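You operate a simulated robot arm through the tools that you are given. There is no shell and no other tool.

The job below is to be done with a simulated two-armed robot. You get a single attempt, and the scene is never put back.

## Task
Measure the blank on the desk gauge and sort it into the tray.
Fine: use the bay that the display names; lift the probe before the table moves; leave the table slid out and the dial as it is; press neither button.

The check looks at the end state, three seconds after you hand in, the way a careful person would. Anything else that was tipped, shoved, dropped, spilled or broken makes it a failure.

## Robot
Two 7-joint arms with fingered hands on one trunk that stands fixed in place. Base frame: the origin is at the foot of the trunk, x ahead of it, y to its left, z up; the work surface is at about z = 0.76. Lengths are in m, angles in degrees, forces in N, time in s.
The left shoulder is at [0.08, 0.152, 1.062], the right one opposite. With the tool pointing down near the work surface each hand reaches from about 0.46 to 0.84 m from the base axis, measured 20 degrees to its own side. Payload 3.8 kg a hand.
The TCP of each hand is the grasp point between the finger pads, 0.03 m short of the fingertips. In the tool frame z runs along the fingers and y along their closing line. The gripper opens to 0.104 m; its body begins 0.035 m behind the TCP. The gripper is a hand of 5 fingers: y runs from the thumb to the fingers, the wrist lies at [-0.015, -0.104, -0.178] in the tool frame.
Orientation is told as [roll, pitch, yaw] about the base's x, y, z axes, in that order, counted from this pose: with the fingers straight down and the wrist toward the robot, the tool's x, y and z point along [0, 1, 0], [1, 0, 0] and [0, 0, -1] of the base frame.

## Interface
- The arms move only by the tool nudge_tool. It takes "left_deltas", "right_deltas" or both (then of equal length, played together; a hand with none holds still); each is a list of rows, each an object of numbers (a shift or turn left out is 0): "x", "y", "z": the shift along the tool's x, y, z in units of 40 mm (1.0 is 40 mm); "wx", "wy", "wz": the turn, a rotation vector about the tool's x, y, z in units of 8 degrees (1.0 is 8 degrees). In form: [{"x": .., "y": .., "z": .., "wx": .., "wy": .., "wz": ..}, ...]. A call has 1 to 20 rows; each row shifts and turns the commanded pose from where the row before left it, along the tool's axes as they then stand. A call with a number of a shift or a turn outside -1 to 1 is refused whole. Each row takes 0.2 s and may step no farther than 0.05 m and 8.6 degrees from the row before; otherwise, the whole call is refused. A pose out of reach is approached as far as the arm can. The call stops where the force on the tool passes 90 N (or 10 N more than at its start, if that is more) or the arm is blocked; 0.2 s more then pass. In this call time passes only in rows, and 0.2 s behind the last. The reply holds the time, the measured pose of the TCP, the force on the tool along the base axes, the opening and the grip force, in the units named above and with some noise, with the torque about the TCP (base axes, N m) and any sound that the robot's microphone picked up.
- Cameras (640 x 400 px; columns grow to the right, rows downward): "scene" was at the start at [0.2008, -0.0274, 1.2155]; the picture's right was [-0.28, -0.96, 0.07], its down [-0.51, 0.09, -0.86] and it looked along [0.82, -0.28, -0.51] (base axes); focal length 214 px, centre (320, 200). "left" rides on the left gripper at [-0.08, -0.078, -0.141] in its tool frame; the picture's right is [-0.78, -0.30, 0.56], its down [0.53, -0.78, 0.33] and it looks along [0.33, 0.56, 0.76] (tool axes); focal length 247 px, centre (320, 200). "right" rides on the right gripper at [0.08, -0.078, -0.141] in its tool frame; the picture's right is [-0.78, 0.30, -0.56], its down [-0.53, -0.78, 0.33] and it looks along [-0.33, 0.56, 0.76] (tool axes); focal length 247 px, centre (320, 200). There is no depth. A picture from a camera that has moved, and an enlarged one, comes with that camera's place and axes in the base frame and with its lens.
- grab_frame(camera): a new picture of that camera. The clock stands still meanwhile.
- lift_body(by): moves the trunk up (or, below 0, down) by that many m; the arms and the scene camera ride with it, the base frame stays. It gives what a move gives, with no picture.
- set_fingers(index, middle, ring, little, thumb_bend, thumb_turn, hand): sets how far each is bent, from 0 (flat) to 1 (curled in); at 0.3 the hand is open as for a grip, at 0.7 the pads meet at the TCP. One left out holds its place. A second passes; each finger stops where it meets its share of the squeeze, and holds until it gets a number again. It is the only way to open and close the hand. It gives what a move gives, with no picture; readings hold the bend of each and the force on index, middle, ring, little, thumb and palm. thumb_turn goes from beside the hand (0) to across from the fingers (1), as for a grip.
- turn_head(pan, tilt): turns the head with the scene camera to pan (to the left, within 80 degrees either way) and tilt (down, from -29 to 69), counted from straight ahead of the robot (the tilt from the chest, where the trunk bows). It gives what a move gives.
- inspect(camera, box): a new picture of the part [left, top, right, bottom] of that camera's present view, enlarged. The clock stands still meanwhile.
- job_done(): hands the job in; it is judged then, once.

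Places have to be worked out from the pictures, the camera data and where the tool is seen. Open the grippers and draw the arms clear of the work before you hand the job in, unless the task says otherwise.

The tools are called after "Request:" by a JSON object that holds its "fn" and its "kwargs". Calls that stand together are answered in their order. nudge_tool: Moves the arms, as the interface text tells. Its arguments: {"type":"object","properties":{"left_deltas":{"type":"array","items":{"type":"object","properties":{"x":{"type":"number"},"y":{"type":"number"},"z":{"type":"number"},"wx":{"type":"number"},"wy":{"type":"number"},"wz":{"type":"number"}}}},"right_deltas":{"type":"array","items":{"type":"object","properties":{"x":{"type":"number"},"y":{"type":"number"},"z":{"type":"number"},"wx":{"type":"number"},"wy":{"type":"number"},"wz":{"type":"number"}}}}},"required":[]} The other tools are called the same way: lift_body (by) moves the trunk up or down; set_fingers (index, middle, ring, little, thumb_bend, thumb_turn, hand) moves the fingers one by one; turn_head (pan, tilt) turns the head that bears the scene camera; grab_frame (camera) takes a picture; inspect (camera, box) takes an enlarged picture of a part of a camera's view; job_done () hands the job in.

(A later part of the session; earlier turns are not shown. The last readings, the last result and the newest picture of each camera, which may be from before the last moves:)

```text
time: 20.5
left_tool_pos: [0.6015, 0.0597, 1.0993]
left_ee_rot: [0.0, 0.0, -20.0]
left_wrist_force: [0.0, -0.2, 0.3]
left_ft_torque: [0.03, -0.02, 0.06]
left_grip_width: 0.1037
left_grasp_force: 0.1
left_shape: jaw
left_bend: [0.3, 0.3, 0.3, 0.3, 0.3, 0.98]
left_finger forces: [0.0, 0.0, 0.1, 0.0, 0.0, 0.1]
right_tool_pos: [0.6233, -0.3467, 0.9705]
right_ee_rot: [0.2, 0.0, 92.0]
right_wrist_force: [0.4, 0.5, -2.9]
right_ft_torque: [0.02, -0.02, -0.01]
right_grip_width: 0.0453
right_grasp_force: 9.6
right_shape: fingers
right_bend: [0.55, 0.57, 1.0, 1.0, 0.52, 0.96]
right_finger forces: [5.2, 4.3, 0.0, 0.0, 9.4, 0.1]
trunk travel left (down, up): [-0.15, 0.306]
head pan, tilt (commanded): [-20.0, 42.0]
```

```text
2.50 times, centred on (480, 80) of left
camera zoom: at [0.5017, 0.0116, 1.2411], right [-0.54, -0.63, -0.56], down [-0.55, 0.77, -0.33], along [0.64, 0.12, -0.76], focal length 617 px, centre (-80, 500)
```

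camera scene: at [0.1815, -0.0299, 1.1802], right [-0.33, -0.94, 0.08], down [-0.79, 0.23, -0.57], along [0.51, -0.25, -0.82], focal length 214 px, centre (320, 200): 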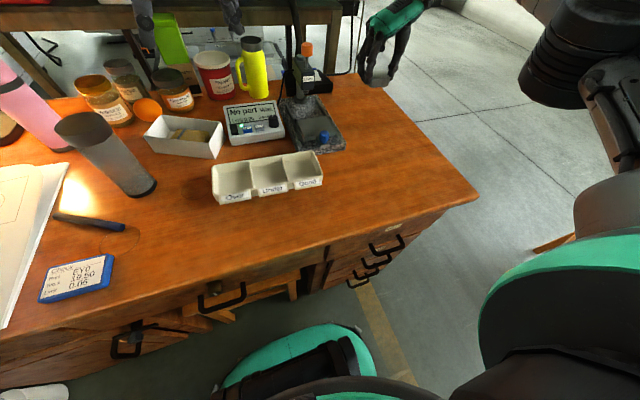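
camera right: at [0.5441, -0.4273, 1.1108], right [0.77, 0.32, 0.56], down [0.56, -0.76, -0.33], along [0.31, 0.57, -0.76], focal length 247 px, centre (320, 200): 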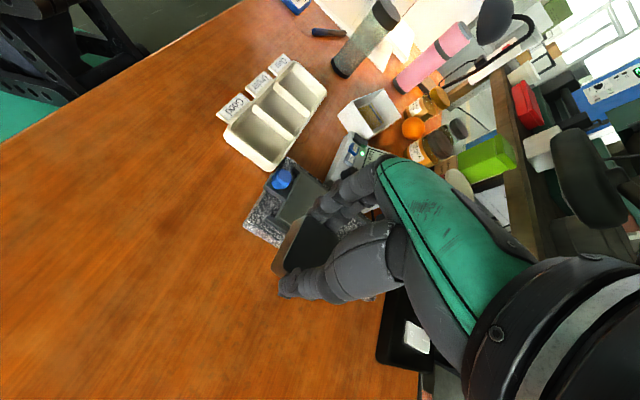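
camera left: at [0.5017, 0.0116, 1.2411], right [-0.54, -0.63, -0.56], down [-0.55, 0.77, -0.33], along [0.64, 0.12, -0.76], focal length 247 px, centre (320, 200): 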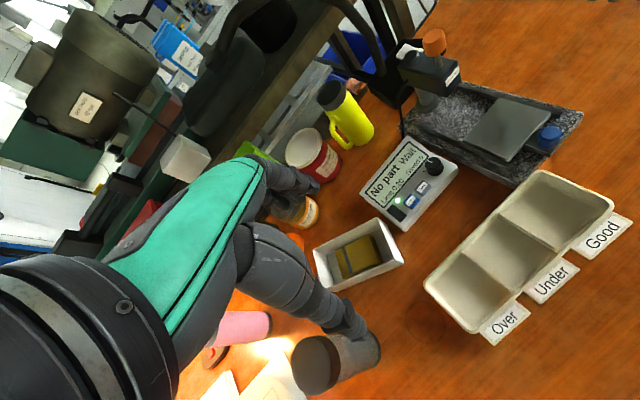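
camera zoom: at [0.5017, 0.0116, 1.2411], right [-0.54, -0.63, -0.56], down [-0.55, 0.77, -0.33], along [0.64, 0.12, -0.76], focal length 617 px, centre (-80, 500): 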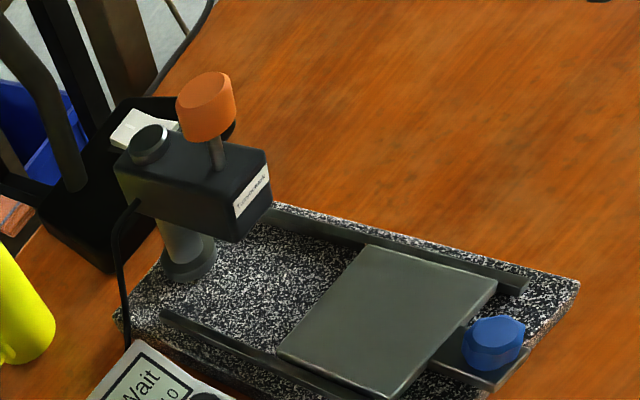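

I have a clear view of the probe head, post and rails. There's also a lamp gooseneck nearby, so I'll tilt the head up briefly to see where the lamp is relative to both arms.

Request:
{"fn": "turn_head", "kwargs": {"pan": -10, "tilt": 18}}

Request:
{"fn": "grab_frame", "kwargs": {"camera": "scene"}}

```text
time: 21.4
left_tool_pos: [0.6007, 0.0586, 1.0998]
left_ee_rot: [0.0, 0.0, -19.9]
left_wrist_force: [-0.6, 1.1, -0.1]
left_ft_torque: [0.0, 0.02, 0.04]
left_grip_width: 0.1037
left_grasp_force: 0.0
left_shape: jaw
left_bend: [0.3, 0.3, 0.3, 0.3, 0.3, 0.98]
left_finger forces: [0.0, 0.0, 0.0, 0.0, 0.0, 0.0]
right_tool_pos: [0.6228, -0.3461, 0.9692]
right_ee_rot: [0.2, 0.0, 91.9]
right_wrist_force: [0.5, 0.2, -3.7]
right_ft_torque: [0.0, -0.02, 0.03]
right_grip_width: 0.0453
right_grasp_force: 9.5
right_shape: fingers
right_bend: [0.55, 0.57, 1.0, 1.0, 0.52, 0.96]
right_finger forces: [5.1, 4.3, 0.0, 0.1, 9.4, 0.0]
trunk travel left (down, up): [-0.15, 0.306]
head pan, tilt (commanded): [-10.0, 18.0]
```

```text
taken
camera scene: at [0.2034, -0.0168, 1.2134], right [-0.17, -0.98, 0.04], down [-0.53, 0.05, -0.85], along [0.83, -0.17, -0.53], focal length 214 px, centre (320, 200)
```

scene: 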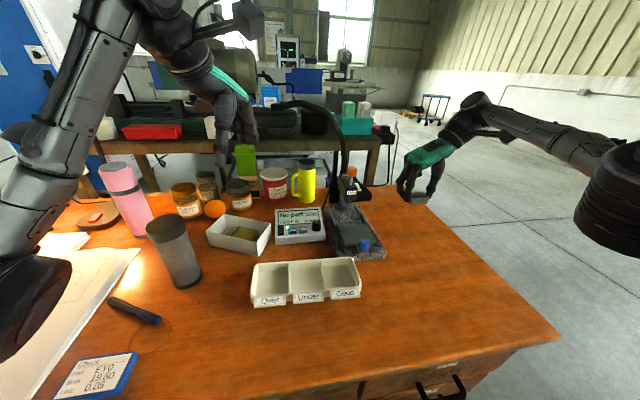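

I'll enlarge the area where the lamp arc passes behind the left hand.

Request:
{"fn": "inspect", "kwargs": {"camera": "scene", "box": [200, 70, 400, 210]}}

Request:
{"fn": "inspect", "kwargs": {"camera": "left", "box": [150, 0, 420, 180]}}

```text
2.86 times, centred on (300, 140) of scene
camera zoom: at [0.2034, -0.0168, 1.2134], right [-0.17, -0.98, 0.04], down [-0.53, 0.05, -0.85], along [0.83, -0.17, -0.53], focal length 613 px, centre (377, 371)
```

zoom: 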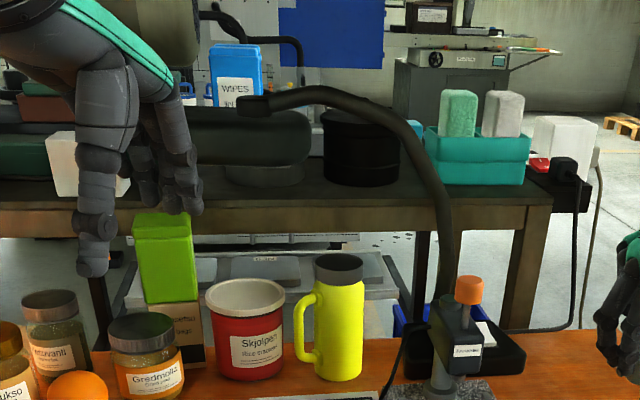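

```text
2.22 times, centred on (285, 90) of left
camera zoom: at [0.5013, 0.0108, 1.2412], right [-0.54, -0.63, -0.56], down [-0.55, 0.77, -0.33], along [0.64, 0.12, -0.76], focal length 549 px, centre (398, 444)
```

zoom: 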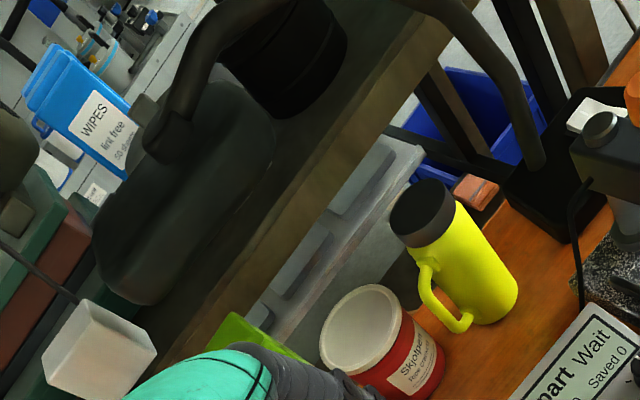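

The lamp head and neck stay at x≥0.87, well clear. The probe head block has its front face at x≈0.742 and bottom at z≈0.87, and its tip is near z 0.847. So the probe is up now, about 20 mm above where the blank's top will be. I'll turn the head back and bring the blank over the table at z≈0.93.

Request:
{"fn": "turn_head", "kwargs": {"pan": -20, "tilt": 36}}

Request:
{"fn": "nudge_tool", "kwargs": {"right_deltas": [{"x": -0.222, "y": 0.642, "z": 0.2}, {"x": -0.222, "y": 0.642, "z": 0.2}, {"x": -0.222, "y": 0.642, "z": 0.2}, {"x": -0.222, "y": 0.642, "z": 0.2}, {"x": -0.222, "y": 0.642, "z": 0.2}]}}

Request:
{"fn": "grab_frame", "kwargs": {"camera": "left"}}

Request:
{"fn": "grab_frame", "kwargs": {"camera": "right"}}

Request:
{"fn": "grab_frame", "kwargs": {"camera": "scene"}}

```text
time: 22.2
left_tool_pos: [0.6008, 0.0597, 1.0999]
left_ee_rot: [0.1, 0.1, -20.0]
left_wrist_force: [-0.1, 0.0, 1.1]
left_ft_torque: [0.03, 0.0, 0.0]
left_grip_width: 0.1034
left_grasp_force: 0.0
left_shape: jaw
left_bend: [0.3, 0.3, 0.3, 0.3, 0.3, 0.98]
left_finger forces: [0.0, 0.0, 0.0, 0.0, 0.0, 0.0]
right_tool_pos: [0.6219, -0.3453, 0.9699]
right_ee_rot: [0.1, -0.1, 92.0]
right_wrist_force: [0.2, 0.4, -2.7]
right_ft_torque: [0.01, -0.04, -0.03]
right_grip_width: 0.0452
right_grasp_force: 9.2
right_shape: fingers
right_bend: [0.55, 0.57, 1.0, 1.0, 0.52, 0.96]
right_finger forces: [5.2, 4.4, 0.0, 0.1, 9.4, 0.1]
trunk travel left (down, up): [-0.15, 0.306]
head pan, tilt (commanded): [-20.0, 36.0]
```

```text
time: 23.4
left_tool_pos: [0.6019, 0.0594, 1.1008]
left_ee_rot: [0.0, 0.1, -19.9]
left_wrist_force: [0.8, 0.1, 1.1]
left_ft_torque: [0.02, 0.01, 0.0]
left_grip_width: 0.1039
left_grasp_force: 0.0
left_shape: jaw
left_bend: [0.3, 0.3, 0.3, 0.3, 0.3, 0.98]
left_finger forces: [0.0, 0.1, 0.0, 0.0, 0.0, 0.0]
right_tool_pos: [0.6451, -0.2168, 0.9271]
right_ee_rot: [0.0, 0.0, 92.0]
right_wrist_force: [0.3, -0.7, -2.8]
right_ft_torque: [0.04, 0.0, 0.0]
right_grip_width: 0.0452
right_grasp_force: 9.3
right_shape: fingers
right_bend: [0.55, 0.57, 1.0, 1.0, 0.52, 0.96]
right_finger forces: [5.2, 4.3, 0.0, 0.0, 9.4, 0.0]
right hand out of reach, approached as far as the arm can: row 4, 5
trunk travel left (down, up): [-0.15, 0.306]
head pan, tilt (commanded): [-20.0, 36.0]
```

```text
taken
camera left: at [0.5014, 0.0116, 1.2412], right [-0.54, -0.63, -0.56], down [-0.55, 0.77, -0.33], along [0.64, 0.12, -0.76], focal length 247 px, centre (320, 200)
```

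left: 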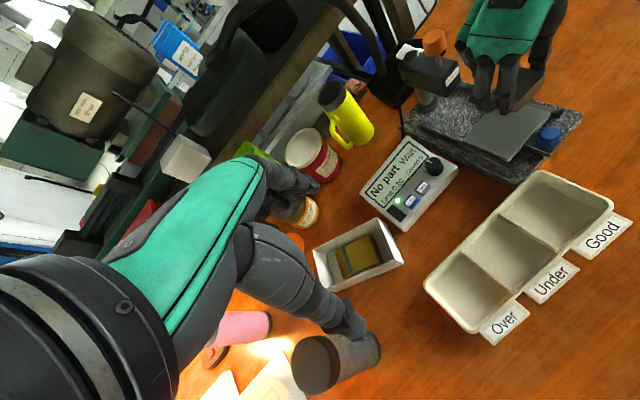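

```text
taken
camera right: at [0.5685, -0.2973, 1.0696], right [0.77, 0.32, 0.56], down [0.56, -0.76, -0.33], along [0.31, 0.57, -0.76], focal length 247 px, centre (320, 200)
```

right: 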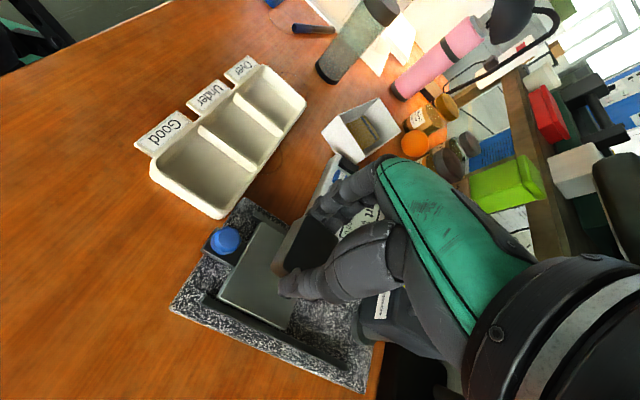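

```text
taken
camera scene: at [0.1871, -0.0299, 1.1881], right [-0.33, -0.94, 0.08], down [-0.73, 0.2, -0.65], along [0.59, -0.28, -0.76], focal length 214 px, centre (320, 200)
```

scene: 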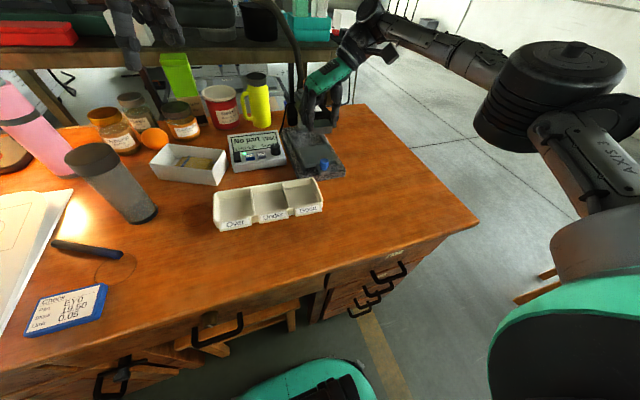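

The arm is limited in x here: it reached 0.645 where I asked for 0.662. Reach should improve lower down, so I'll descend 50 mm and see.

Request:
{"fn": "nudge_tool", "kwargs": {"right_deltas": [{"z": 0.6}, {"z": 0.6}]}}

Request:
{"fn": "grab_frame", "kwargs": {"camera": "left"}}

Request:
{"fn": "inspect", "kwargs": {"camera": "left", "box": [380, 0, 600, 180]}}

Request:
{"fn": "inspect", "kwargs": {"camera": "right", "box": [160, 180, 400, 390]}}

```text
time: 24.0
left_tool_pos: [0.6025, 0.0611, 1.0984]
left_ee_rot: [0.1, 0.0, -20.1]
left_wrist_force: [0.7, -1.1, 0.4]
left_ft_torque: [0.01, -0.03, -0.01]
left_grip_width: 0.1037
left_grasp_force: 0.1
left_shape: jaw
left_bend: [0.3, 0.3, 0.3, 0.3, 0.3, 0.98]
left_finger forces: [0.1, 0.1, 0.0, 0.1, 0.0, 0.1]
right_tool_pos: [0.6444, -0.2189, 0.8796]
right_ee_rot: [0.1, -0.1, 92.0]
right_wrist_force: [0.2, 1.1, -2.4]
right_ft_torque: [0.02, 0.02, -0.02]
right_grip_width: 0.0455
right_grasp_force: 9.4
right_shape: fingers
right_bend: [0.55, 0.57, 1.0, 1.0, 0.52, 0.96]
right_finger forces: [5.2, 4.2, 0.1, 0.0, 9.4, 0.0]
trunk travel left (down, up): [-0.15, 0.306]
head pan, tilt (commanded): [-20.0, 36.0]
```

```text
taken
camera left: at [0.5017, 0.0109, 1.241], right [-0.54, -0.63, -0.56], down [-0.55, 0.77, -0.33], along [0.64, 0.12, -0.76], focal length 247 px, centre (320, 200)
```

left: 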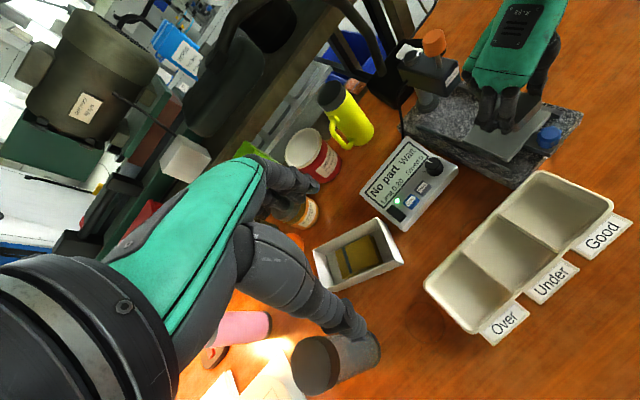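

```text
2.22 times, centred on (490, 90) of left
camera zoom: at [0.5017, 0.0109, 1.241], right [-0.54, -0.63, -0.56], down [-0.55, 0.77, -0.33], along [0.64, 0.12, -0.76], focal length 549 px, centre (-58, 444)
```

zoom: 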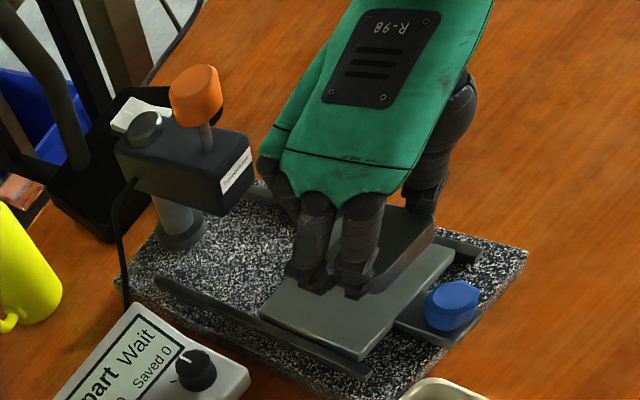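

```text
1.90 times, centred on (280, 285) of right
camera zoom: at [0.5669, -0.2983, 1.0217], right [0.77, 0.32, 0.56], down [0.56, -0.76, -0.33], along [0.31, 0.57, -0.76], focal length 470 px, centre (396, 38)
```

zoom: 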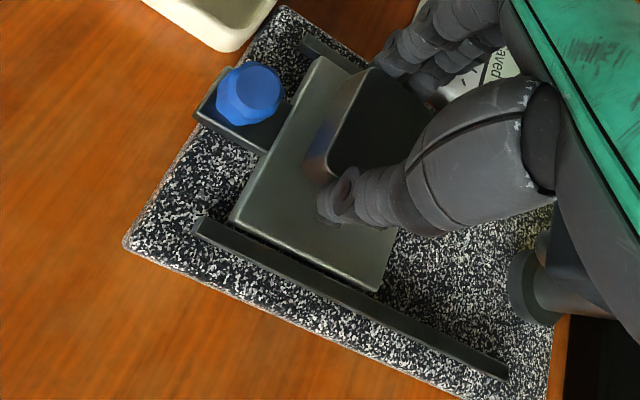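

The view shows the blank over the table, with its front edge only about 5 mm inside the table's front edge. I want it about 14 mm deeper (+x), so I'll try that at this lower height.

Request:
{"fn": "nudge_tool", "kwargs": {"right_deltas": [{"x": -0.18}, {"x": -0.18}]}}

```text
time: 24.6
left_tool_pos: [0.602, 0.0603, 1.0995]
left_ee_rot: [0.0, 0.2, -20.1]
left_wrist_force: [0.8, -0.4, 0.9]
left_ft_torque: [0.02, -0.03, 0.0]
left_grip_width: 0.1038
left_grasp_force: 0.0
left_shape: jaw
left_bend: [0.3, 0.3, 0.3, 0.3, 0.3, 0.98]
left_finger forces: [0.0, 0.0, 0.0, 0.1, 0.0, 0.1]
right_tool_pos: [0.6444, -0.2188, 0.8816]
right_ee_rot: [-0.1, 0.1, 91.9]
right_wrist_force: [0.0, 0.0, -2.7]
right_ft_torque: [0.04, 0.03, 0.04]
right_grip_width: 0.0454
right_grasp_force: 9.1
right_shape: fingers
right_bend: [0.55, 0.57, 1.0, 1.0, 0.52, 0.96]
right_finger forces: [5.2, 4.3, 0.0, 0.1, 9.4, 0.0]
right hand out of reach, approached as far as the arm can: row 1, 2
trunk travel left (down, up): [-0.15, 0.306]
head pan, tilt (commanded): [-20.0, 36.0]
```

That's out of reach with the wrist fully to the right. Turning the yaw back about 17° brings the wrist nearer the robot and frees roughly 30 mm of x, still clear of the probe block, so I'll do that.

Request:
{"fn": "nudge_tool", "kwargs": {"right_deltas": [{"wz": 0.7}, {"wz": 0.7}, {"wz": 0.7}]}}

Request:
{"fn": "inspect", "kwargs": {"camera": "left", "box": [380, 0, 600, 180]}}

Request:
{"fn": "inspect", "kwargs": {"camera": "right", "box": [160, 180, 400, 390]}}

```text
time: 25.4
left_tool_pos: [0.6012, 0.0605, 1.0994]
left_ee_rot: [0.0, 0.0, -19.9]
left_wrist_force: [-0.7, -0.8, -1.0]
left_ft_torque: [-0.02, -0.01, -0.02]
left_grip_width: 0.1037
left_grasp_force: 0.1
left_shape: jaw
left_bend: [0.3, 0.3, 0.3, 0.3, 0.3, 0.98]
left_finger forces: [0.0, 0.0, 0.0, 0.0, 0.0, 0.1]
right_tool_pos: [0.644, -0.2177, 0.8814]
right_ee_rot: [0.1, 0.0, 75.3]
right_wrist_force: [0.4, -0.6, -3.3]
right_ft_torque: [-0.02, 0.01, 0.02]
right_grip_width: 0.0453
right_grasp_force: 10.0
right_shape: fingers
right_bend: [0.55, 0.57, 1.0, 1.0, 0.52, 0.96]
right_finger forces: [5.2, 4.2, 0.1, 0.0, 9.6, 0.0]
trunk travel left (down, up): [-0.15, 0.306]
head pan, tilt (commanded): [-20.0, 36.0]
```

```text
2.22 times, centred on (490, 90) of left
camera zoom: at [0.5011, 0.0109, 1.2414], right [-0.54, -0.63, -0.56], down [-0.55, 0.77, -0.33], along [0.64, 0.12, -0.76], focal length 549 px, centre (-58, 444)
```

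zoom: 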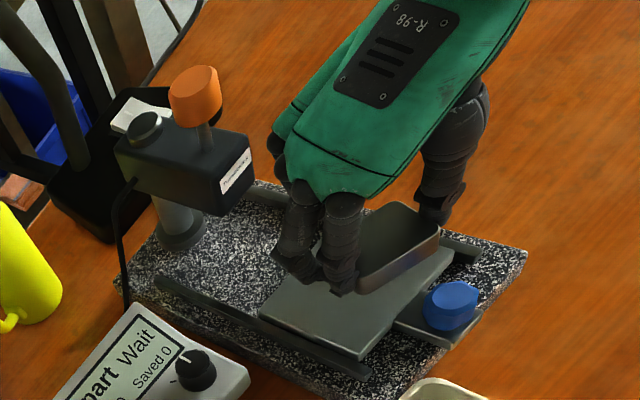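

```text
1.90 times, centred on (280, 285) of right
camera zoom: at [0.5466, -0.2722, 1.0228], right [0.83, 0.09, 0.56], down [0.32, -0.89, -0.33], along [0.46, 0.45, -0.76], focal length 470 px, centre (396, 38)
```

zoom: 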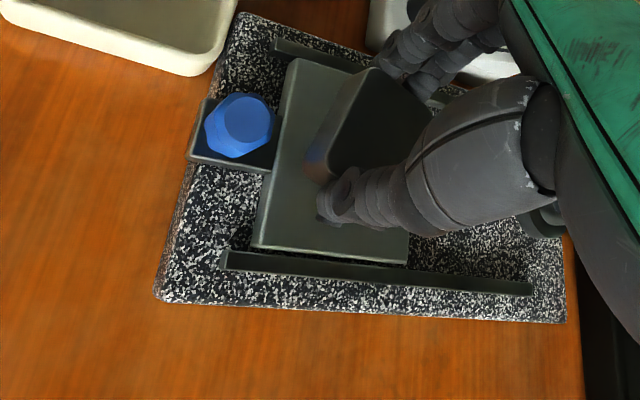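

The pose resets to where the arm actually is, now (0.644, -0.218) at yaw 75°. I'll move +x 21 mm to centre the blank on the table, then go down to just above contact.

Request:
{"fn": "nudge_tool", "kwargs": {"right_deltas": [{"x": -0.254, "y": 0.068}, {"x": -0.254, "y": 0.068}, {"z": 0.4}, {"z": 0.25}]}}

Request:
{"fn": "inspect", "kwargs": {"camera": "left", "box": [380, 0, 600, 180]}}

Request:
{"fn": "inspect", "kwargs": {"camera": "right", "box": [160, 180, 400, 390]}}

```text
time: 26.4
left_tool_pos: [0.6012, 0.0586, 1.0993]
left_ee_rot: [-0.1, 0.1, -20.0]
left_wrist_force: [0.1, 0.1, -0.5]
left_ft_torque: [0.02, -0.03, 0.05]
left_grip_width: 0.1036
left_grasp_force: 0.1
left_shape: jaw
left_bend: [0.3, 0.3, 0.3, 0.3, 0.3, 0.98]
left_finger forces: [0.1, 0.0, 0.0, 0.0, 0.0, 0.0]
right_tool_pos: [0.6655, -0.2192, 0.854]
right_ee_rot: [-0.1, 0.0, 75.2]
right_wrist_force: [-0.5, -0.4, -3.5]
right_ft_torque: [0.02, 0.02, 0.03]
right_grip_width: 0.0451
right_grasp_force: 9.3
right_shape: fingers
right_bend: [0.55, 0.57, 1.0, 1.0, 0.52, 0.96]
right_finger forces: [5.2, 4.1, 0.0, 0.0, 9.4, 0.1]
trunk travel left (down, up): [-0.15, 0.306]
head pan, tilt (commanded): [-20.0, 36.0]
```

```text
2.22 times, centred on (490, 90) of left
camera zoom: at [0.5016, 0.0111, 1.2411], right [-0.54, -0.63, -0.56], down [-0.55, 0.77, -0.33], along [0.64, 0.12, -0.76], focal length 549 px, centre (-58, 444)
```

zoom: 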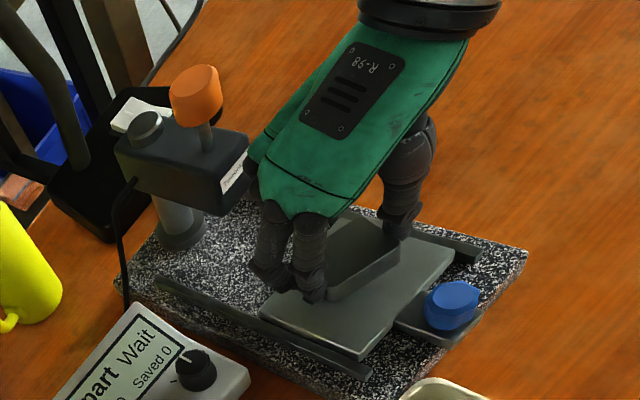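

```text
1.90 times, centred on (280, 285) of right
camera zoom: at [0.5678, -0.2732, 0.9962], right [0.83, 0.09, 0.56], down [0.32, -0.89, -0.33], along [0.46, 0.45, -0.76], focal length 470 px, centre (396, 38)
```

zoom: 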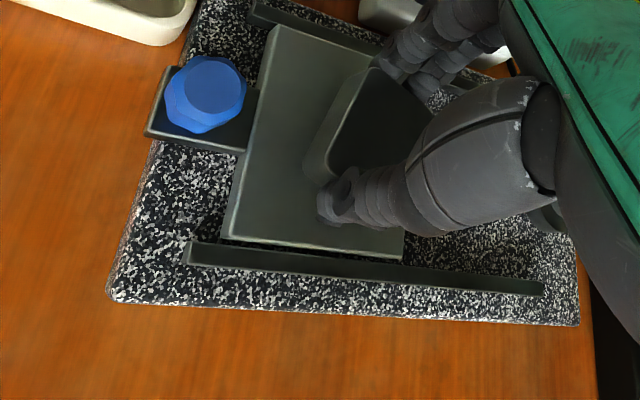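

The blank is centred over the table with about 10 mm left to go. I'll lower in small steps and watch the wrist force for contact.

Request:
{"fn": "nudge_tool", "kwargs": {"right_deltas": [{"z": 0.1}, {"z": 0.07}]}}

Request:
{"fn": "nudge_tool", "kwargs": {"right_deltas": [{"z": 0.04}]}}

```text
time: 27.0
left_tool_pos: [0.6025, 0.059, 1.1]
left_ee_rot: [0.0, 0.2, -20.0]
left_wrist_force: [-0.8, 0.5, -0.5]
left_ft_torque: [-0.02, -0.02, 0.0]
left_grip_width: 0.1036
left_grasp_force: 0.0
left_shape: jaw
left_bend: [0.3, 0.3, 0.3, 0.3, 0.3, 0.98]
left_finger forces: [0.0, 0.0, 0.0, 0.0, 0.1, 0.0]
right_tool_pos: [0.6639, -0.2172, 0.8485]
right_ee_rot: [0.2, -0.1, 75.1]
right_wrist_force: [0.4, 0.1, -3.3]
right_ft_torque: [-0.02, -0.02, 0.01]
right_grip_width: 0.0458
right_grasp_force: 10.0
right_shape: fingers
right_bend: [0.55, 0.57, 1.0, 1.0, 0.52, 0.96]
right_finger forces: [5.2, 4.2, 0.1, 0.0, 9.4, 0.0]
trunk travel left (down, up): [-0.15, 0.306]
head pan, tilt (commanded): [-20.0, 36.0]
```

```text
time: 27.4
left_tool_pos: [0.6016, 0.0597, 1.0999]
left_ee_rot: [0.0, 0.1, -20.0]
left_wrist_force: [0.4, 0.0, -0.2]
left_ft_torque: [0.0, -0.01, -0.02]
left_grip_width: 0.1037
left_grasp_force: 0.1
left_shape: jaw
left_bend: [0.3, 0.3, 0.3, 0.3, 0.3, 0.98]
left_finger forces: [0.0, 0.0, 0.1, 0.0, 0.0, 0.0]
right_tool_pos: [0.6656, -0.2187, 0.8473]
right_ee_rot: [0.0, 0.0, 75.1]
right_wrist_force: [-0.5, -0.7, -2.2]
right_ft_torque: [0.0, 0.0, -0.03]
right_grip_width: 0.0453
right_grasp_force: 9.0
right_shape: fingers
right_bend: [0.55, 0.57, 1.0, 1.0, 0.52, 0.96]
right_finger forces: [5.3, 4.2, 0.0, 0.1, 9.3, 0.1]
trunk travel left (down, up): [-0.15, 0.306]
head pan, tilt (commanded): [-20.0, 36.0]
```

No contact yet at TCP z≈0.847. I'll keep going in 1.5 mm steps.

Request:
{"fn": "nudge_tool", "kwargs": {"right_deltas": [{"z": 0.04}]}}

Request:
{"fn": "nudge_tool", "kwargs": {"right_deltas": [{"z": 0.04}]}}

Request:
{"fn": "inspect", "kwargs": {"camera": "left", "box": [430, 60, 570, 170]}}

```text
time: 27.8
left_tool_pos: [0.6005, 0.0593, 1.0992]
left_ee_rot: [0.0, 0.1, -20.0]
left_wrist_force: [0.2, -0.4, -0.3]
left_ft_torque: [-0.01, -0.01, 0.02]
left_grip_width: 0.1039
left_grasp_force: 0.1
left_shape: jaw
left_bend: [0.3, 0.3, 0.3, 0.3, 0.3, 0.98]
left_finger forces: [0.0, 0.0, 0.1, 0.0, 0.1, 0.0]
right_tool_pos: [0.6653, -0.2189, 0.8452]
right_ee_rot: [0.1, 0.0, 75.2]
right_wrist_force: [0.4, 0.3, -3.1]
right_ft_torque: [0.05, 0.01, -0.03]
right_grip_width: 0.0451
right_grasp_force: 9.5
right_shape: fingers
right_bend: [0.55, 0.57, 1.0, 1.0, 0.52, 0.96]
right_finger forces: [5.2, 4.3, 0.0, 0.0, 9.5, 0.1]
trunk travel left (down, up): [-0.15, 0.306]
head pan, tilt (commanded): [-20.0, 36.0]
```

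```text
time: 28.2
left_tool_pos: [0.6011, 0.0595, 1.1001]
left_ee_rot: [-0.1, -0.1, -20.0]
left_wrist_force: [0.1, 1.0, 0.4]
left_ft_torque: [-0.03, 0.02, 0.03]
left_grip_width: 0.1038
left_grasp_force: 0.0
left_shape: jaw
left_bend: [0.3, 0.3, 0.3, 0.3, 0.3, 0.98]
left_finger forces: [0.0, 0.0, 0.1, 0.0, 0.1, 0.1]
right_tool_pos: [0.6651, -0.2178, 0.8437]
right_ee_rot: [-0.1, 0.0, 75.2]
right_wrist_force: [-0.8, -0.3, -0.4]
right_ft_torque: [0.02, -0.04, 0.0]
right_grip_width: 0.0455
right_grasp_force: 9.0
right_shape: fingers
right_bend: [0.55, 0.57, 1.0, 1.0, 0.52, 0.96]
right_finger forces: [4.9, 4.5, 0.1, 0.1, 9.8, 0.1]
trunk travel left (down, up): [-0.15, 0.306]
head pan, tilt (commanded): [-20.0, 36.0]
```

```text
3.64 times, centred on (500, 115) of left
camera zoom: at [0.5009, 0.0111, 1.2415], right [-0.54, -0.63, -0.56], down [-0.55, 0.77, -0.33], along [0.64, 0.12, -0.76], focal length 898 px, centre (-334, 509)
```

zoom: 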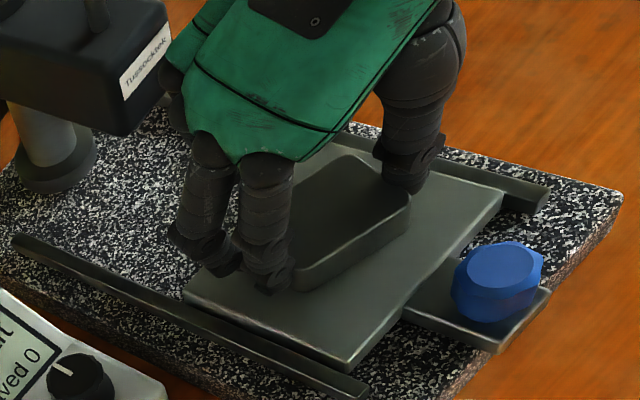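

Contact: Fz went from -3.1 to -0.4 N at TCP z 0.8437, so the blank is resting on the table, which is at about z 0.806. I'll open the fingers moderately to release it.

Request:
{"fn": "set_fingers", "kwargs": {"hand": "right", "index": 0.43, "middle": 0.43, "thumb_bend": 0.4}}

Request:
{"fn": "inspect", "kwargs": {"camera": "left", "box": [430, 60, 570, 170]}}

Request:
{"fn": "inspect", "kwargs": {"camera": "right", "box": [160, 180, 400, 390]}}

```text
time: 29.2
left_tool_pos: [0.6007, 0.0598, 1.0994]
left_ee_rot: [0.0, -0.1, -20.0]
left_wrist_force: [0.4, 0.2, 0.0]
left_ft_torque: [0.01, 0.02, 0.01]
left_grip_width: 0.1037
left_grasp_force: 0.1
left_shape: jaw
left_bend: [0.3, 0.3, 0.3, 0.3, 0.3, 0.98]
left_finger forces: [0.0, 0.1, 0.1, 0.1, 0.0, 0.0]
right_tool_pos: [0.6649, -0.2177, 0.8435]
right_ee_rot: [0.0, -0.1, 75.3]
right_wrist_force: [0.0, 0.4, 0.3]
right_ft_torque: [0.03, -0.02, 0.0]
right_grip_width: 0.0736
right_grasp_force: 0.0
right_shape: fingers
right_bend: [0.43, 0.43, 1.0, 1.0, 0.4, 0.97]
right_finger forces: [0.0, 0.0, 0.1, 0.0, 0.0, 0.0]
trunk travel left (down, up): [-0.15, 0.306]
head pan, tilt (commanded): [-20.0, 36.0]
```

```text
3.64 times, centred on (500, 115) of left
camera zoom: at [0.501, 0.0112, 1.2414], right [-0.54, -0.63, -0.56], down [-0.55, 0.77, -0.33], along [0.64, 0.12, -0.76], focal length 898 px, centre (-334, 509)
```

zoom: 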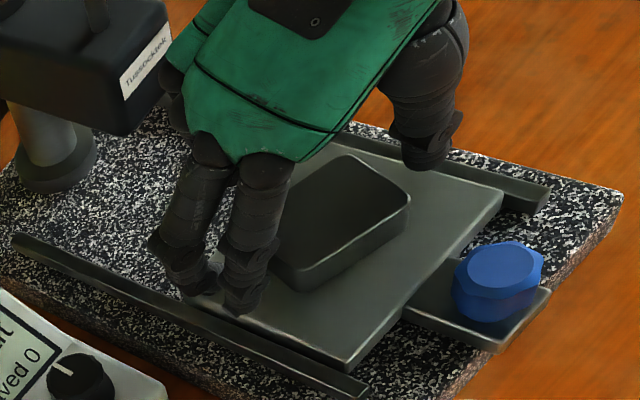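

```text
1.90 times, centred on (280, 285) of right
camera zoom: at [0.5677, -0.272, 0.9847], right [0.83, 0.09, 0.56], down [0.32, -0.89, -0.33], along [0.46, 0.45, -0.76], focal length 470 px, centre (396, 38)
```

zoom: 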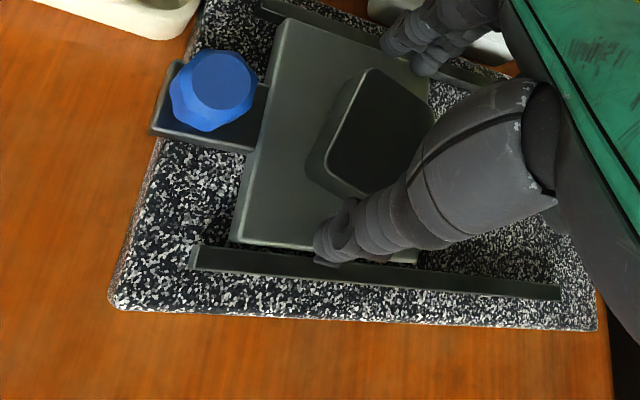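

The blank is released and flat on the table. I'll ease back a few mm along the hand's own axis, away from the probe block, then rise.

Request:
{"fn": "nudge_tool", "kwargs": {"right_deltas": [{"x": 0.15, "z": -0.3}, {"x": 0.1, "z": -0.6}, {"z": -0.8}, {"x": 0.3, "z": -0.8}, {"x": 0.5, "z": -0.6}]}}

Request:
{"fn": "grab_frame", "kwargs": {"camera": "left"}}

Request:
{"fn": "inspect", "kwargs": {"camera": "scene", "box": [200, 60, 380, 200]}}

```text
time: 30.4
left_tool_pos: [0.5994, 0.0604, 1.1011]
left_ee_rot: [0.1, 0.0, -19.9]
left_wrist_force: [-0.6, -0.2, -0.3]
left_ft_torque: [-0.03, -0.02, 0.0]
left_grip_width: 0.1039
left_grasp_force: 0.0
left_shape: jaw
left_bend: [0.3, 0.3, 0.3, 0.3, 0.3, 0.98]
left_finger forces: [0.1, 0.0, 0.1, 0.1, 0.1, 0.0]
right_tool_pos: [0.6227, -0.206, 0.9674]
right_ee_rot: [-0.1, 0.0, 75.3]
right_wrist_force: [0.6, -0.7, -0.7]
right_ft_torque: [-0.01, 0.0, 0.02]
right_grip_width: 0.0737
right_grasp_force: 0.0
right_shape: fingers
right_bend: [0.43, 0.43, 1.0, 1.0, 0.4, 0.97]
right_finger forces: [0.1, 0.0, 0.0, 0.0, 0.1, 0.1]
trunk travel left (down, up): [-0.15, 0.306]
head pan, tilt (commanded): [-20.0, 36.0]
```

```text
taken
camera left: at [0.4998, 0.0112, 1.242], right [-0.54, -0.63, -0.56], down [-0.55, 0.77, -0.33], along [0.64, 0.12, -0.76], focal length 247 px, centre (320, 200)
```

left: 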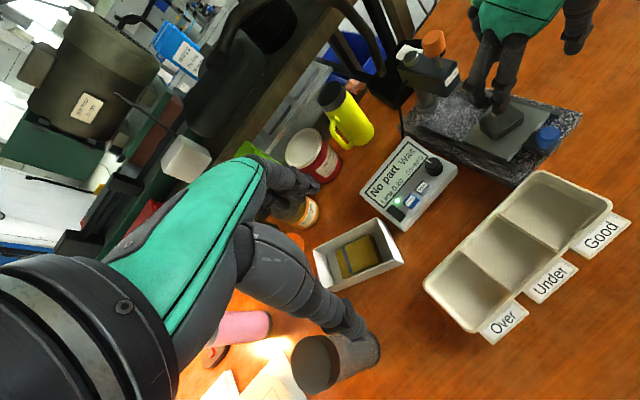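

```text
2.86 times, centred on (290, 130) of scene
camera zoom: at [0.1856, -0.0303, 1.1884], right [-0.33, -0.94, 0.08], down [-0.73, 0.2, -0.65], along [0.6, -0.28, -0.75], focal length 613 px, centre (406, 400)
```

zoom: 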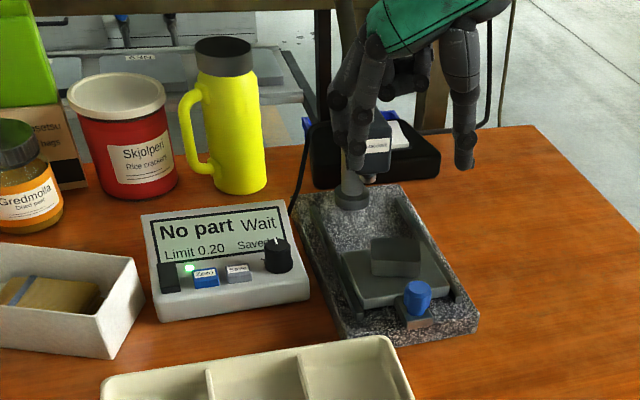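

The blank sits flat near the centre of the table and the display still reads "No part / Wait". Next I'll back the hand off, turn it to yaw 0 with a 30° forward tilt, and use that pose to pinch the blue table knob along x.

Request:
{"fn": "nudge_tool", "kwargs": {"right_deltas": [{"x": 0.678, "y": -0.372}, {"x": 0.678, "y": -0.372}, {"x": 0.678, "y": -0.372}, {"x": 0.678, "y": -0.372}, {"wz": 0.941}, {"wz": 0.941}, {"wz": 0.941}, {"wz": 0.941}, {"wz": 0.941}, {"wz": 0.941}, {"wz": 0.941}, {"wz": 0.941}, {"wz": 0.941}, {"wz": 0.941}]}}

Request:
{"fn": "nudge_tool", "kwargs": {"right_deltas": [{"wx": -0.94}, {"wx": -0.94}, {"wx": -0.94}, {"wx": -0.94}]}}

Request:
{"fn": "grab_frame", "kwargs": {"camera": "right"}}

Request:
{"fn": "grab_frame", "kwargs": {"camera": "scene"}}

```text
time: 33.4
left_tool_pos: [0.6007, 0.0603, 1.0998]
left_ee_rot: [0.0, 0.0, -20.0]
left_wrist_force: [-0.2, 0.8, 0.3]
left_ft_torque: [0.0, 0.0, 0.02]
left_grip_width: 0.1037
left_grasp_force: 0.1
left_shape: jaw
left_bend: [0.3, 0.3, 0.3, 0.3, 0.3, 0.98]
left_finger forces: [0.1, 0.0, 0.0, 0.0, 0.1, 0.1]
right_tool_pos: [0.5037, -0.2365, 0.9683]
right_ee_rot: [0.0, 0.1, -0.2]
right_wrist_force: [0.0, -0.5, -0.6]
right_ft_torque: [0.01, -0.02, 0.01]
right_grip_width: 0.0736
right_grasp_force: 0.1
right_shape: fingers
right_bend: [0.43, 0.43, 1.0, 1.0, 0.4, 0.97]
right_finger forces: [0.0, 0.0, 0.0, 0.0, 0.0, 0.0]
trunk travel left (down, up): [-0.15, 0.306]
head pan, tilt (commanded): [-20.0, 36.0]
```

```text
time: 34.4
left_tool_pos: [0.6016, 0.0597, 1.1]
left_ee_rot: [0.0, 0.2, -20.0]
left_wrist_force: [-0.1, 0.7, 0.0]
left_ft_torque: [-0.02, 0.0, 0.01]
left_grip_width: 0.1037
left_grasp_force: 0.1
left_shape: jaw
left_bend: [0.3, 0.3, 0.3, 0.3, 0.3, 0.98]
left_finger forces: [0.0, 0.0, 0.0, 0.0, 0.1, 0.1]
right_tool_pos: [0.5077, -0.239, 0.9678]
right_ee_rot: [0.0, -30.0, -0.2]
right_wrist_force: [0.6, -0.5, -0.2]
right_ft_torque: [0.01, -0.01, 0.01]
right_grip_width: 0.0736
right_grasp_force: 0.1
right_shape: fingers
right_bend: [0.43, 0.43, 1.0, 1.0, 0.4, 0.97]
right_finger forces: [0.0, 0.0, 0.0, 0.1, 0.0, 0.1]
right hand out of reach, approached as far as the arm can: row 4
trunk travel left (down, up): [-0.15, 0.306]
head pan, tilt (commanded): [-20.0, 36.0]
```

```text
taken
camera right: at [0.3701, -0.1573, 1.0514], right [-0.02, -0.78, 0.63], down [-0.51, -0.53, -0.68], along [0.86, -0.33, -0.38], focal length 247 px, centre (320, 200)
```

right: 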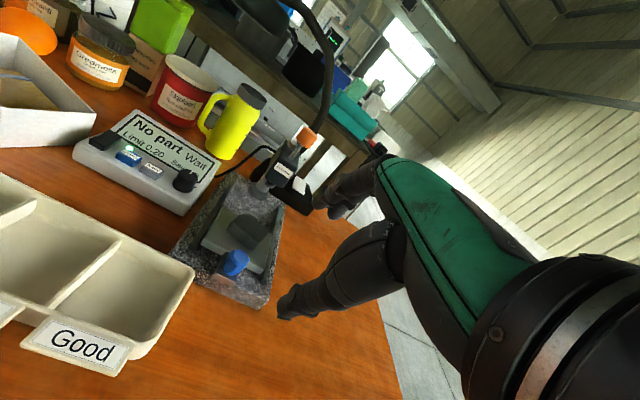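

```text
taken
camera scene: at [0.1867, -0.0306, 1.1882], right [-0.33, -0.94, 0.08], down [-0.73, 0.2, -0.65], along [0.59, -0.28, -0.76], focal length 214 px, centre (320, 200)
```

scene: 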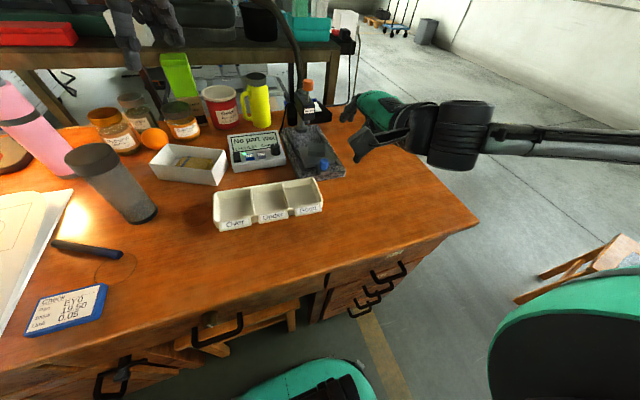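

The tilted pose works. For a better bite on the knob I'll reduce the tilt to 20°, pre-shape the fingers narrower, and move to just above and before the knob.

Request:
{"fn": "set_fingers", "kwargs": {"hand": "right", "index": 0.46, "middle": 0.46, "thumb_bend": 0.36}}

Request:
{"fn": "nudge_tool", "kwargs": {"right_deltas": [{"wx": 0.625}, {"wx": 0.625}, {"x": 0.167, "y": 0.369, "z": 0.693}, {"x": 0.167, "y": 0.369, "z": 0.693}, {"x": 0.167, "y": 0.369, "z": 0.693}]}}

Request:
{"fn": "inspect", "kwargs": {"camera": "left", "box": [400, 20, 640, 200]}}

Request:
{"fn": "grab_frame", "kwargs": {"camera": "right"}}

Request:
{"fn": "inspect", "kwargs": {"camera": "scene", "box": [260, 70, 400, 190]}}

```text
time: 35.4
left_tool_pos: [0.6013, 0.0586, 1.1002]
left_ee_rot: [0.0, 0.0, -20.1]
left_wrist_force: [0.6, -0.5, -0.9]
left_ft_torque: [-0.02, -0.01, 0.0]
left_grip_width: 0.104
left_grasp_force: 0.1
left_shape: jaw
left_bend: [0.3, 0.3, 0.3, 0.3, 0.3, 0.98]
left_finger forces: [0.1, 0.0, 0.0, 0.0, 0.1, 0.1]
right_tool_pos: [0.5086, -0.238, 0.9677]
right_ee_rot: [0.1, -30.0, -0.1]
right_wrist_force: [0.0, 0.7, -0.2]
right_ft_torque: [0.0, 0.02, 0.0]
right_grip_width: 0.0753
right_grasp_force: 0.1
right_shape: fingers
right_bend: [0.46, 0.46, 1.0, 1.0, 0.36, 0.97]
right_finger forces: [0.0, 0.0, 0.0, 0.0, 0.1, 0.1]
trunk travel left (down, up): [-0.15, 0.306]
head pan, tilt (commanded): [-20.0, 36.0]
```

```text
time: 36.6
left_tool_pos: [0.6013, 0.0598, 1.0996]
left_ee_rot: [0.0, 0.1, -20.0]
left_wrist_force: [0.5, -0.1, 0.6]
left_ft_torque: [-0.04, 0.02, 0.01]
left_grip_width: 0.1037
left_grasp_force: 0.0
left_shape: jaw
left_bend: [0.3, 0.3, 0.3, 0.3, 0.3, 0.98]
left_finger forces: [0.1, 0.0, 0.0, 0.1, 0.0, 0.0]
right_tool_pos: [0.5775, -0.217, 0.9022]
right_ee_rot: [0.0, -20.0, -0.1]
right_wrist_force: [0.2, 0.2, 0.4]
right_ft_torque: [0.0, 0.04, -0.03]
right_grip_width: 0.0754
right_grasp_force: 0.0
right_shape: fingers
right_bend: [0.46, 0.46, 1.0, 1.0, 0.36, 0.97]
right_finger forces: [0.1, 0.0, 0.0, 0.0, 0.0, 0.0]
trunk travel left (down, up): [-0.15, 0.306]
head pan, tilt (commanded): [-20.0, 36.0]
```

```text
2.22 times, centred on (520, 110) of left
camera zoom: at [0.502, 0.0114, 1.2408], right [-0.54, -0.63, -0.56], down [-0.55, 0.77, -0.33], along [0.64, 0.12, -0.76], focal length 549 px, centre (-124, 400)
```

zoom: 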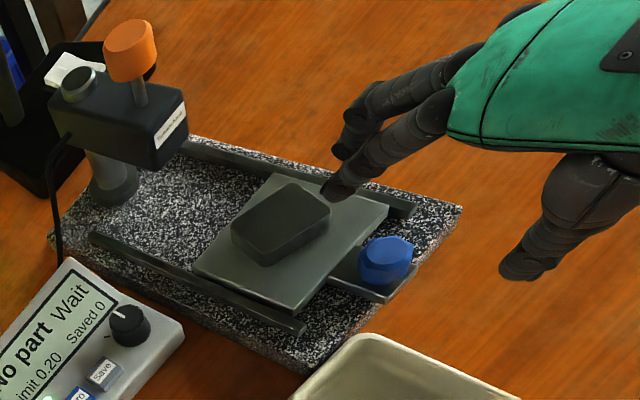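

```text
taken
camera right: at [0.4575, -0.1359, 1.0099], right [0.09, -0.78, 0.62], down [-0.62, -0.53, -0.58], along [0.78, -0.34, -0.53], focal length 247 px, centre (320, 200)
```

right: 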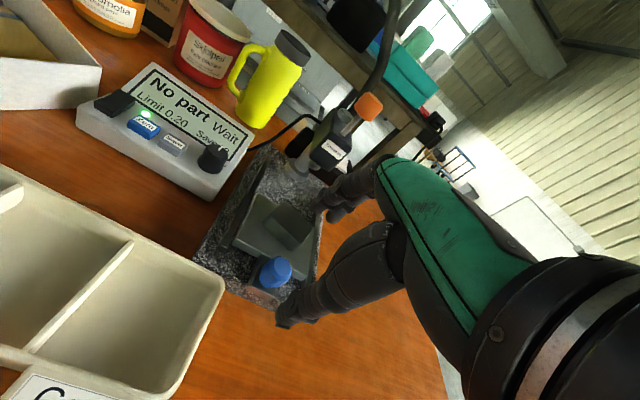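

```text
3.33 times, centred on (330, 130) of scene
camera zoom: at [0.1876, -0.03, 1.1879], right [-0.33, -0.94, 0.08], down [-0.73, 0.2, -0.65], along [0.59, -0.28, -0.76], focal length 715 px, centre (287, 433)
```

zoom: 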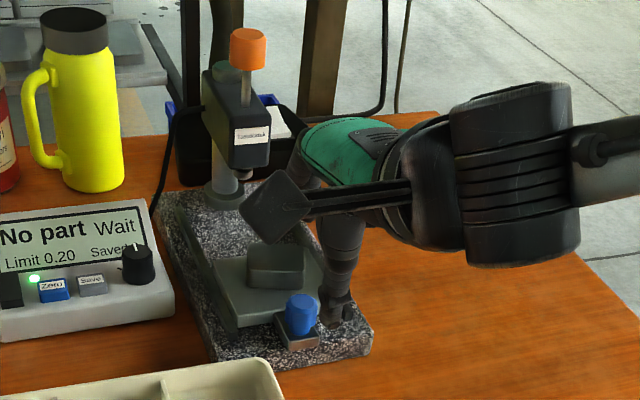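

From the left view, the index tip is near (0.629, -0.212, 0.888) and the thumb tip near (0.54, -0.22, 0.85), so the opening is wider than I need. I'll narrow the pinch and lower to z≈0.865 over the knob.

Request:
{"fn": "set_fingers", "kwargs": {"hand": "right", "index": 0.5, "middle": 0.5, "thumb_bend": 0.47}}

Request:
{"fn": "nudge_tool", "kwargs": {"right_deltas": [{"y": -0.04, "z": 0.48}, {"y": -0.04, "z": 0.48}]}}

Request:
{"fn": "inspect", "kwargs": {"camera": "left", "box": [420, 50, 620, 200]}}

Request:
{"fn": "inspect", "kwargs": {"camera": "right", "box": [180, 140, 380, 340]}}

```text
time: 37.6
left_tool_pos: [0.5997, 0.0589, 1.1001]
left_ee_rot: [0.1, 0.0, -19.9]
left_wrist_force: [0.7, -0.5, -0.4]
left_ft_torque: [0.01, -0.04, 0.01]
left_grip_width: 0.1034
left_grasp_force: 0.1
left_shape: jaw
left_bend: [0.3, 0.3, 0.3, 0.3, 0.3, 0.98]
left_finger forces: [0.1, 0.0, 0.1, 0.0, 0.0, 0.0]
right_tool_pos: [0.5763, -0.2164, 0.9051]
right_ee_rot: [-0.1, -20.0, -0.1]
right_wrist_force: [-0.5, 0.2, 0.2]
right_ft_torque: [0.03, 0.0, 0.0]
right_grip_width: 0.0563
right_grasp_force: 0.1
right_shape: fingers
right_bend: [0.5, 0.5, 1.0, 1.0, 0.47, 0.97]
right_finger forces: [0.0, 0.0, 0.0, 0.0, 0.0, 0.1]
trunk travel left (down, up): [-0.15, 0.306]
head pan, tilt (commanded): [-20.0, 36.0]
```

```text
time: 38.2
left_tool_pos: [0.6013, 0.0594, 1.0997]
left_ee_rot: [0.0, 0.1, -20.0]
left_wrist_force: [0.6, -0.5, 0.5]
left_ft_torque: [0.01, -0.01, 0.01]
left_grip_width: 0.1038
left_grasp_force: 0.0
left_shape: jaw
left_bend: [0.3, 0.3, 0.3, 0.3, 0.3, 0.98]
left_finger forces: [0.0, 0.0, 0.0, 0.0, 0.0, 0.1]
right_tool_pos: [0.5883, -0.2163, 0.867]
right_ee_rot: [0.1, -19.9, -0.1]
right_wrist_force: [0.4, 0.3, -0.5]
right_ft_torque: [-0.02, 0.01, 0.04]
right_grip_width: 0.0565
right_grasp_force: 0.0
right_shape: fingers
right_bend: [0.5, 0.5, 1.0, 1.0, 0.47, 0.97]
right_finger forces: [0.0, 0.0, 0.1, 0.0, 0.0, 0.0]
trunk travel left (down, up): [-0.15, 0.306]
head pan, tilt (commanded): [-20.0, 36.0]
```

```text
2.67 times, centred on (520, 125) of left
camera zoom: at [0.5014, 0.0111, 1.2411], right [-0.54, -0.63, -0.56], down [-0.55, 0.77, -0.33], along [0.64, 0.12, -0.76], focal length 659 px, centre (-213, 400)
```

zoom: 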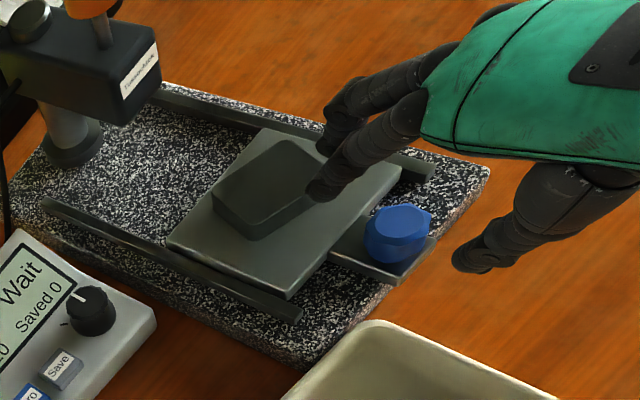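

```text
2.00 times, centred on (280, 240) of right
camera zoom: at [0.4671, -0.1366, 0.9739], right [0.09, -0.78, 0.62], down [-0.62, -0.53, -0.58], along [0.78, -0.33, -0.52], focal length 494 px, centre (400, 120)
```

zoom: 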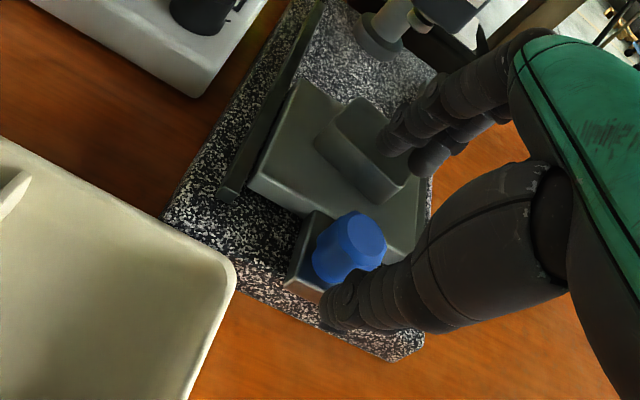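

The index tip is about (0.635, -0.211), the thumb tip (0.565, -0.210) and the knob centre (0.600, -0.2205), so I need about 5 mm more to the right. I'll tighten the fingers a little to stay off the blank, then lower around the knob.

Request:
{"fn": "set_fingers", "kwargs": {"hand": "right", "index": 0.53, "middle": 0.53, "thumb_bend": 0.45}}

Request:
{"fn": "nudge_tool", "kwargs": {"right_deltas": [{"x": -0.125, "y": -0.09, "z": 0.198}, {"y": -0.09, "z": 0.198}]}}

Request:
{"fn": "inspect", "kwargs": {"camera": "left", "box": [450, 80, 590, 190]}}

Request:
{"fn": "inspect", "kwargs": {"camera": "right", "box": [230, 180, 350, 320]}}

```text
time: 39.2
left_tool_pos: [0.6008, 0.0597, 1.1006]
left_ee_rot: [0.0, -0.1, -19.9]
left_wrist_force: [-0.7, -0.5, 0.8]
left_ft_torque: [0.02, 0.03, -0.04]
left_grip_width: 0.1034
left_grasp_force: 0.1
left_shape: jaw
left_bend: [0.3, 0.3, 0.3, 0.3, 0.3, 0.98]
left_finger forces: [0.0, 0.1, 0.0, 0.1, 0.0, 0.0]
right_tool_pos: [0.5883, -0.2182, 0.8681]
right_ee_rot: [0.0, -19.9, 0.0]
right_wrist_force: [-0.3, 0.0, -0.7]
right_ft_torque: [0.01, -0.03, 0.0]
right_grip_width: 0.0546
right_grasp_force: 0.1
right_shape: fingers
right_bend: [0.53, 0.53, 1.0, 1.0, 0.45, 0.97]
right_finger forces: [0.1, 0.0, 0.0, 0.0, 0.0, 0.1]
trunk travel left (down, up): [-0.15, 0.306]
head pan, tilt (commanded): [-20.0, 36.0]
```

```text
time: 39.8
left_tool_pos: [0.6015, 0.0601, 1.0993]
left_ee_rot: [0.0, 0.2, -20.0]
left_wrist_force: [-0.4, -0.6, -0.9]
left_ft_torque: [0.0, 0.01, -0.03]
left_grip_width: 0.1036
left_grasp_force: 0.0
left_shape: jaw
left_bend: [0.3, 0.3, 0.3, 0.3, 0.3, 0.98]
left_finger forces: [0.1, 0.0, 0.0, 0.1, 0.0, 0.0]
right_tool_pos: [0.5869, -0.2228, 0.8516]
right_ee_rot: [0.0, -20.0, 0.0]
right_wrist_force: [-0.7, -0.6, 0.2]
right_ft_torque: [0.0, -0.01, -0.02]
right_grip_width: 0.0546
right_grasp_force: 0.1
right_shape: fingers
right_bend: [0.53, 0.53, 1.0, 1.0, 0.45, 0.97]
right_finger forces: [0.0, 0.1, 0.0, 0.1, 0.0, 0.0]
trunk travel left (down, up): [-0.15, 0.306]
head pan, tilt (commanded): [-20.0, 36.0]
```

```text
3.64 times, centred on (520, 135) of left
camera zoom: at [0.5011, 0.0112, 1.2413], right [-0.54, -0.63, -0.56], down [-0.55, 0.77, -0.33], along [0.64, 0.12, -0.76], focal length 898 px, centre (-407, 436)
```

zoom: 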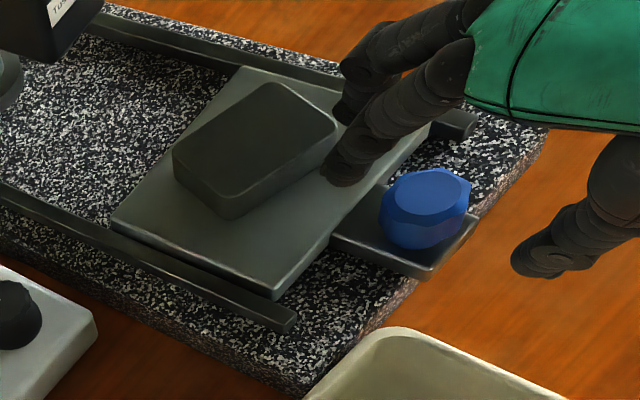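

```text
2.86 times, centred on (290, 250) of right
camera zoom: at [0.4658, -0.1417, 0.9569], right [0.09, -0.78, 0.62], down [-0.62, -0.53, -0.58], along [0.78, -0.34, -0.52], focal length 706 px, centre (406, 57)
```

zoom: 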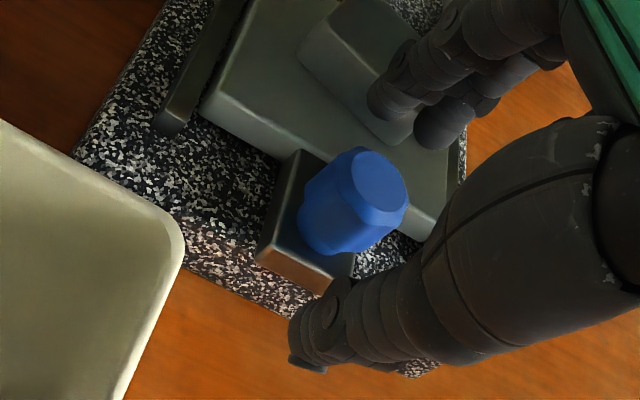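

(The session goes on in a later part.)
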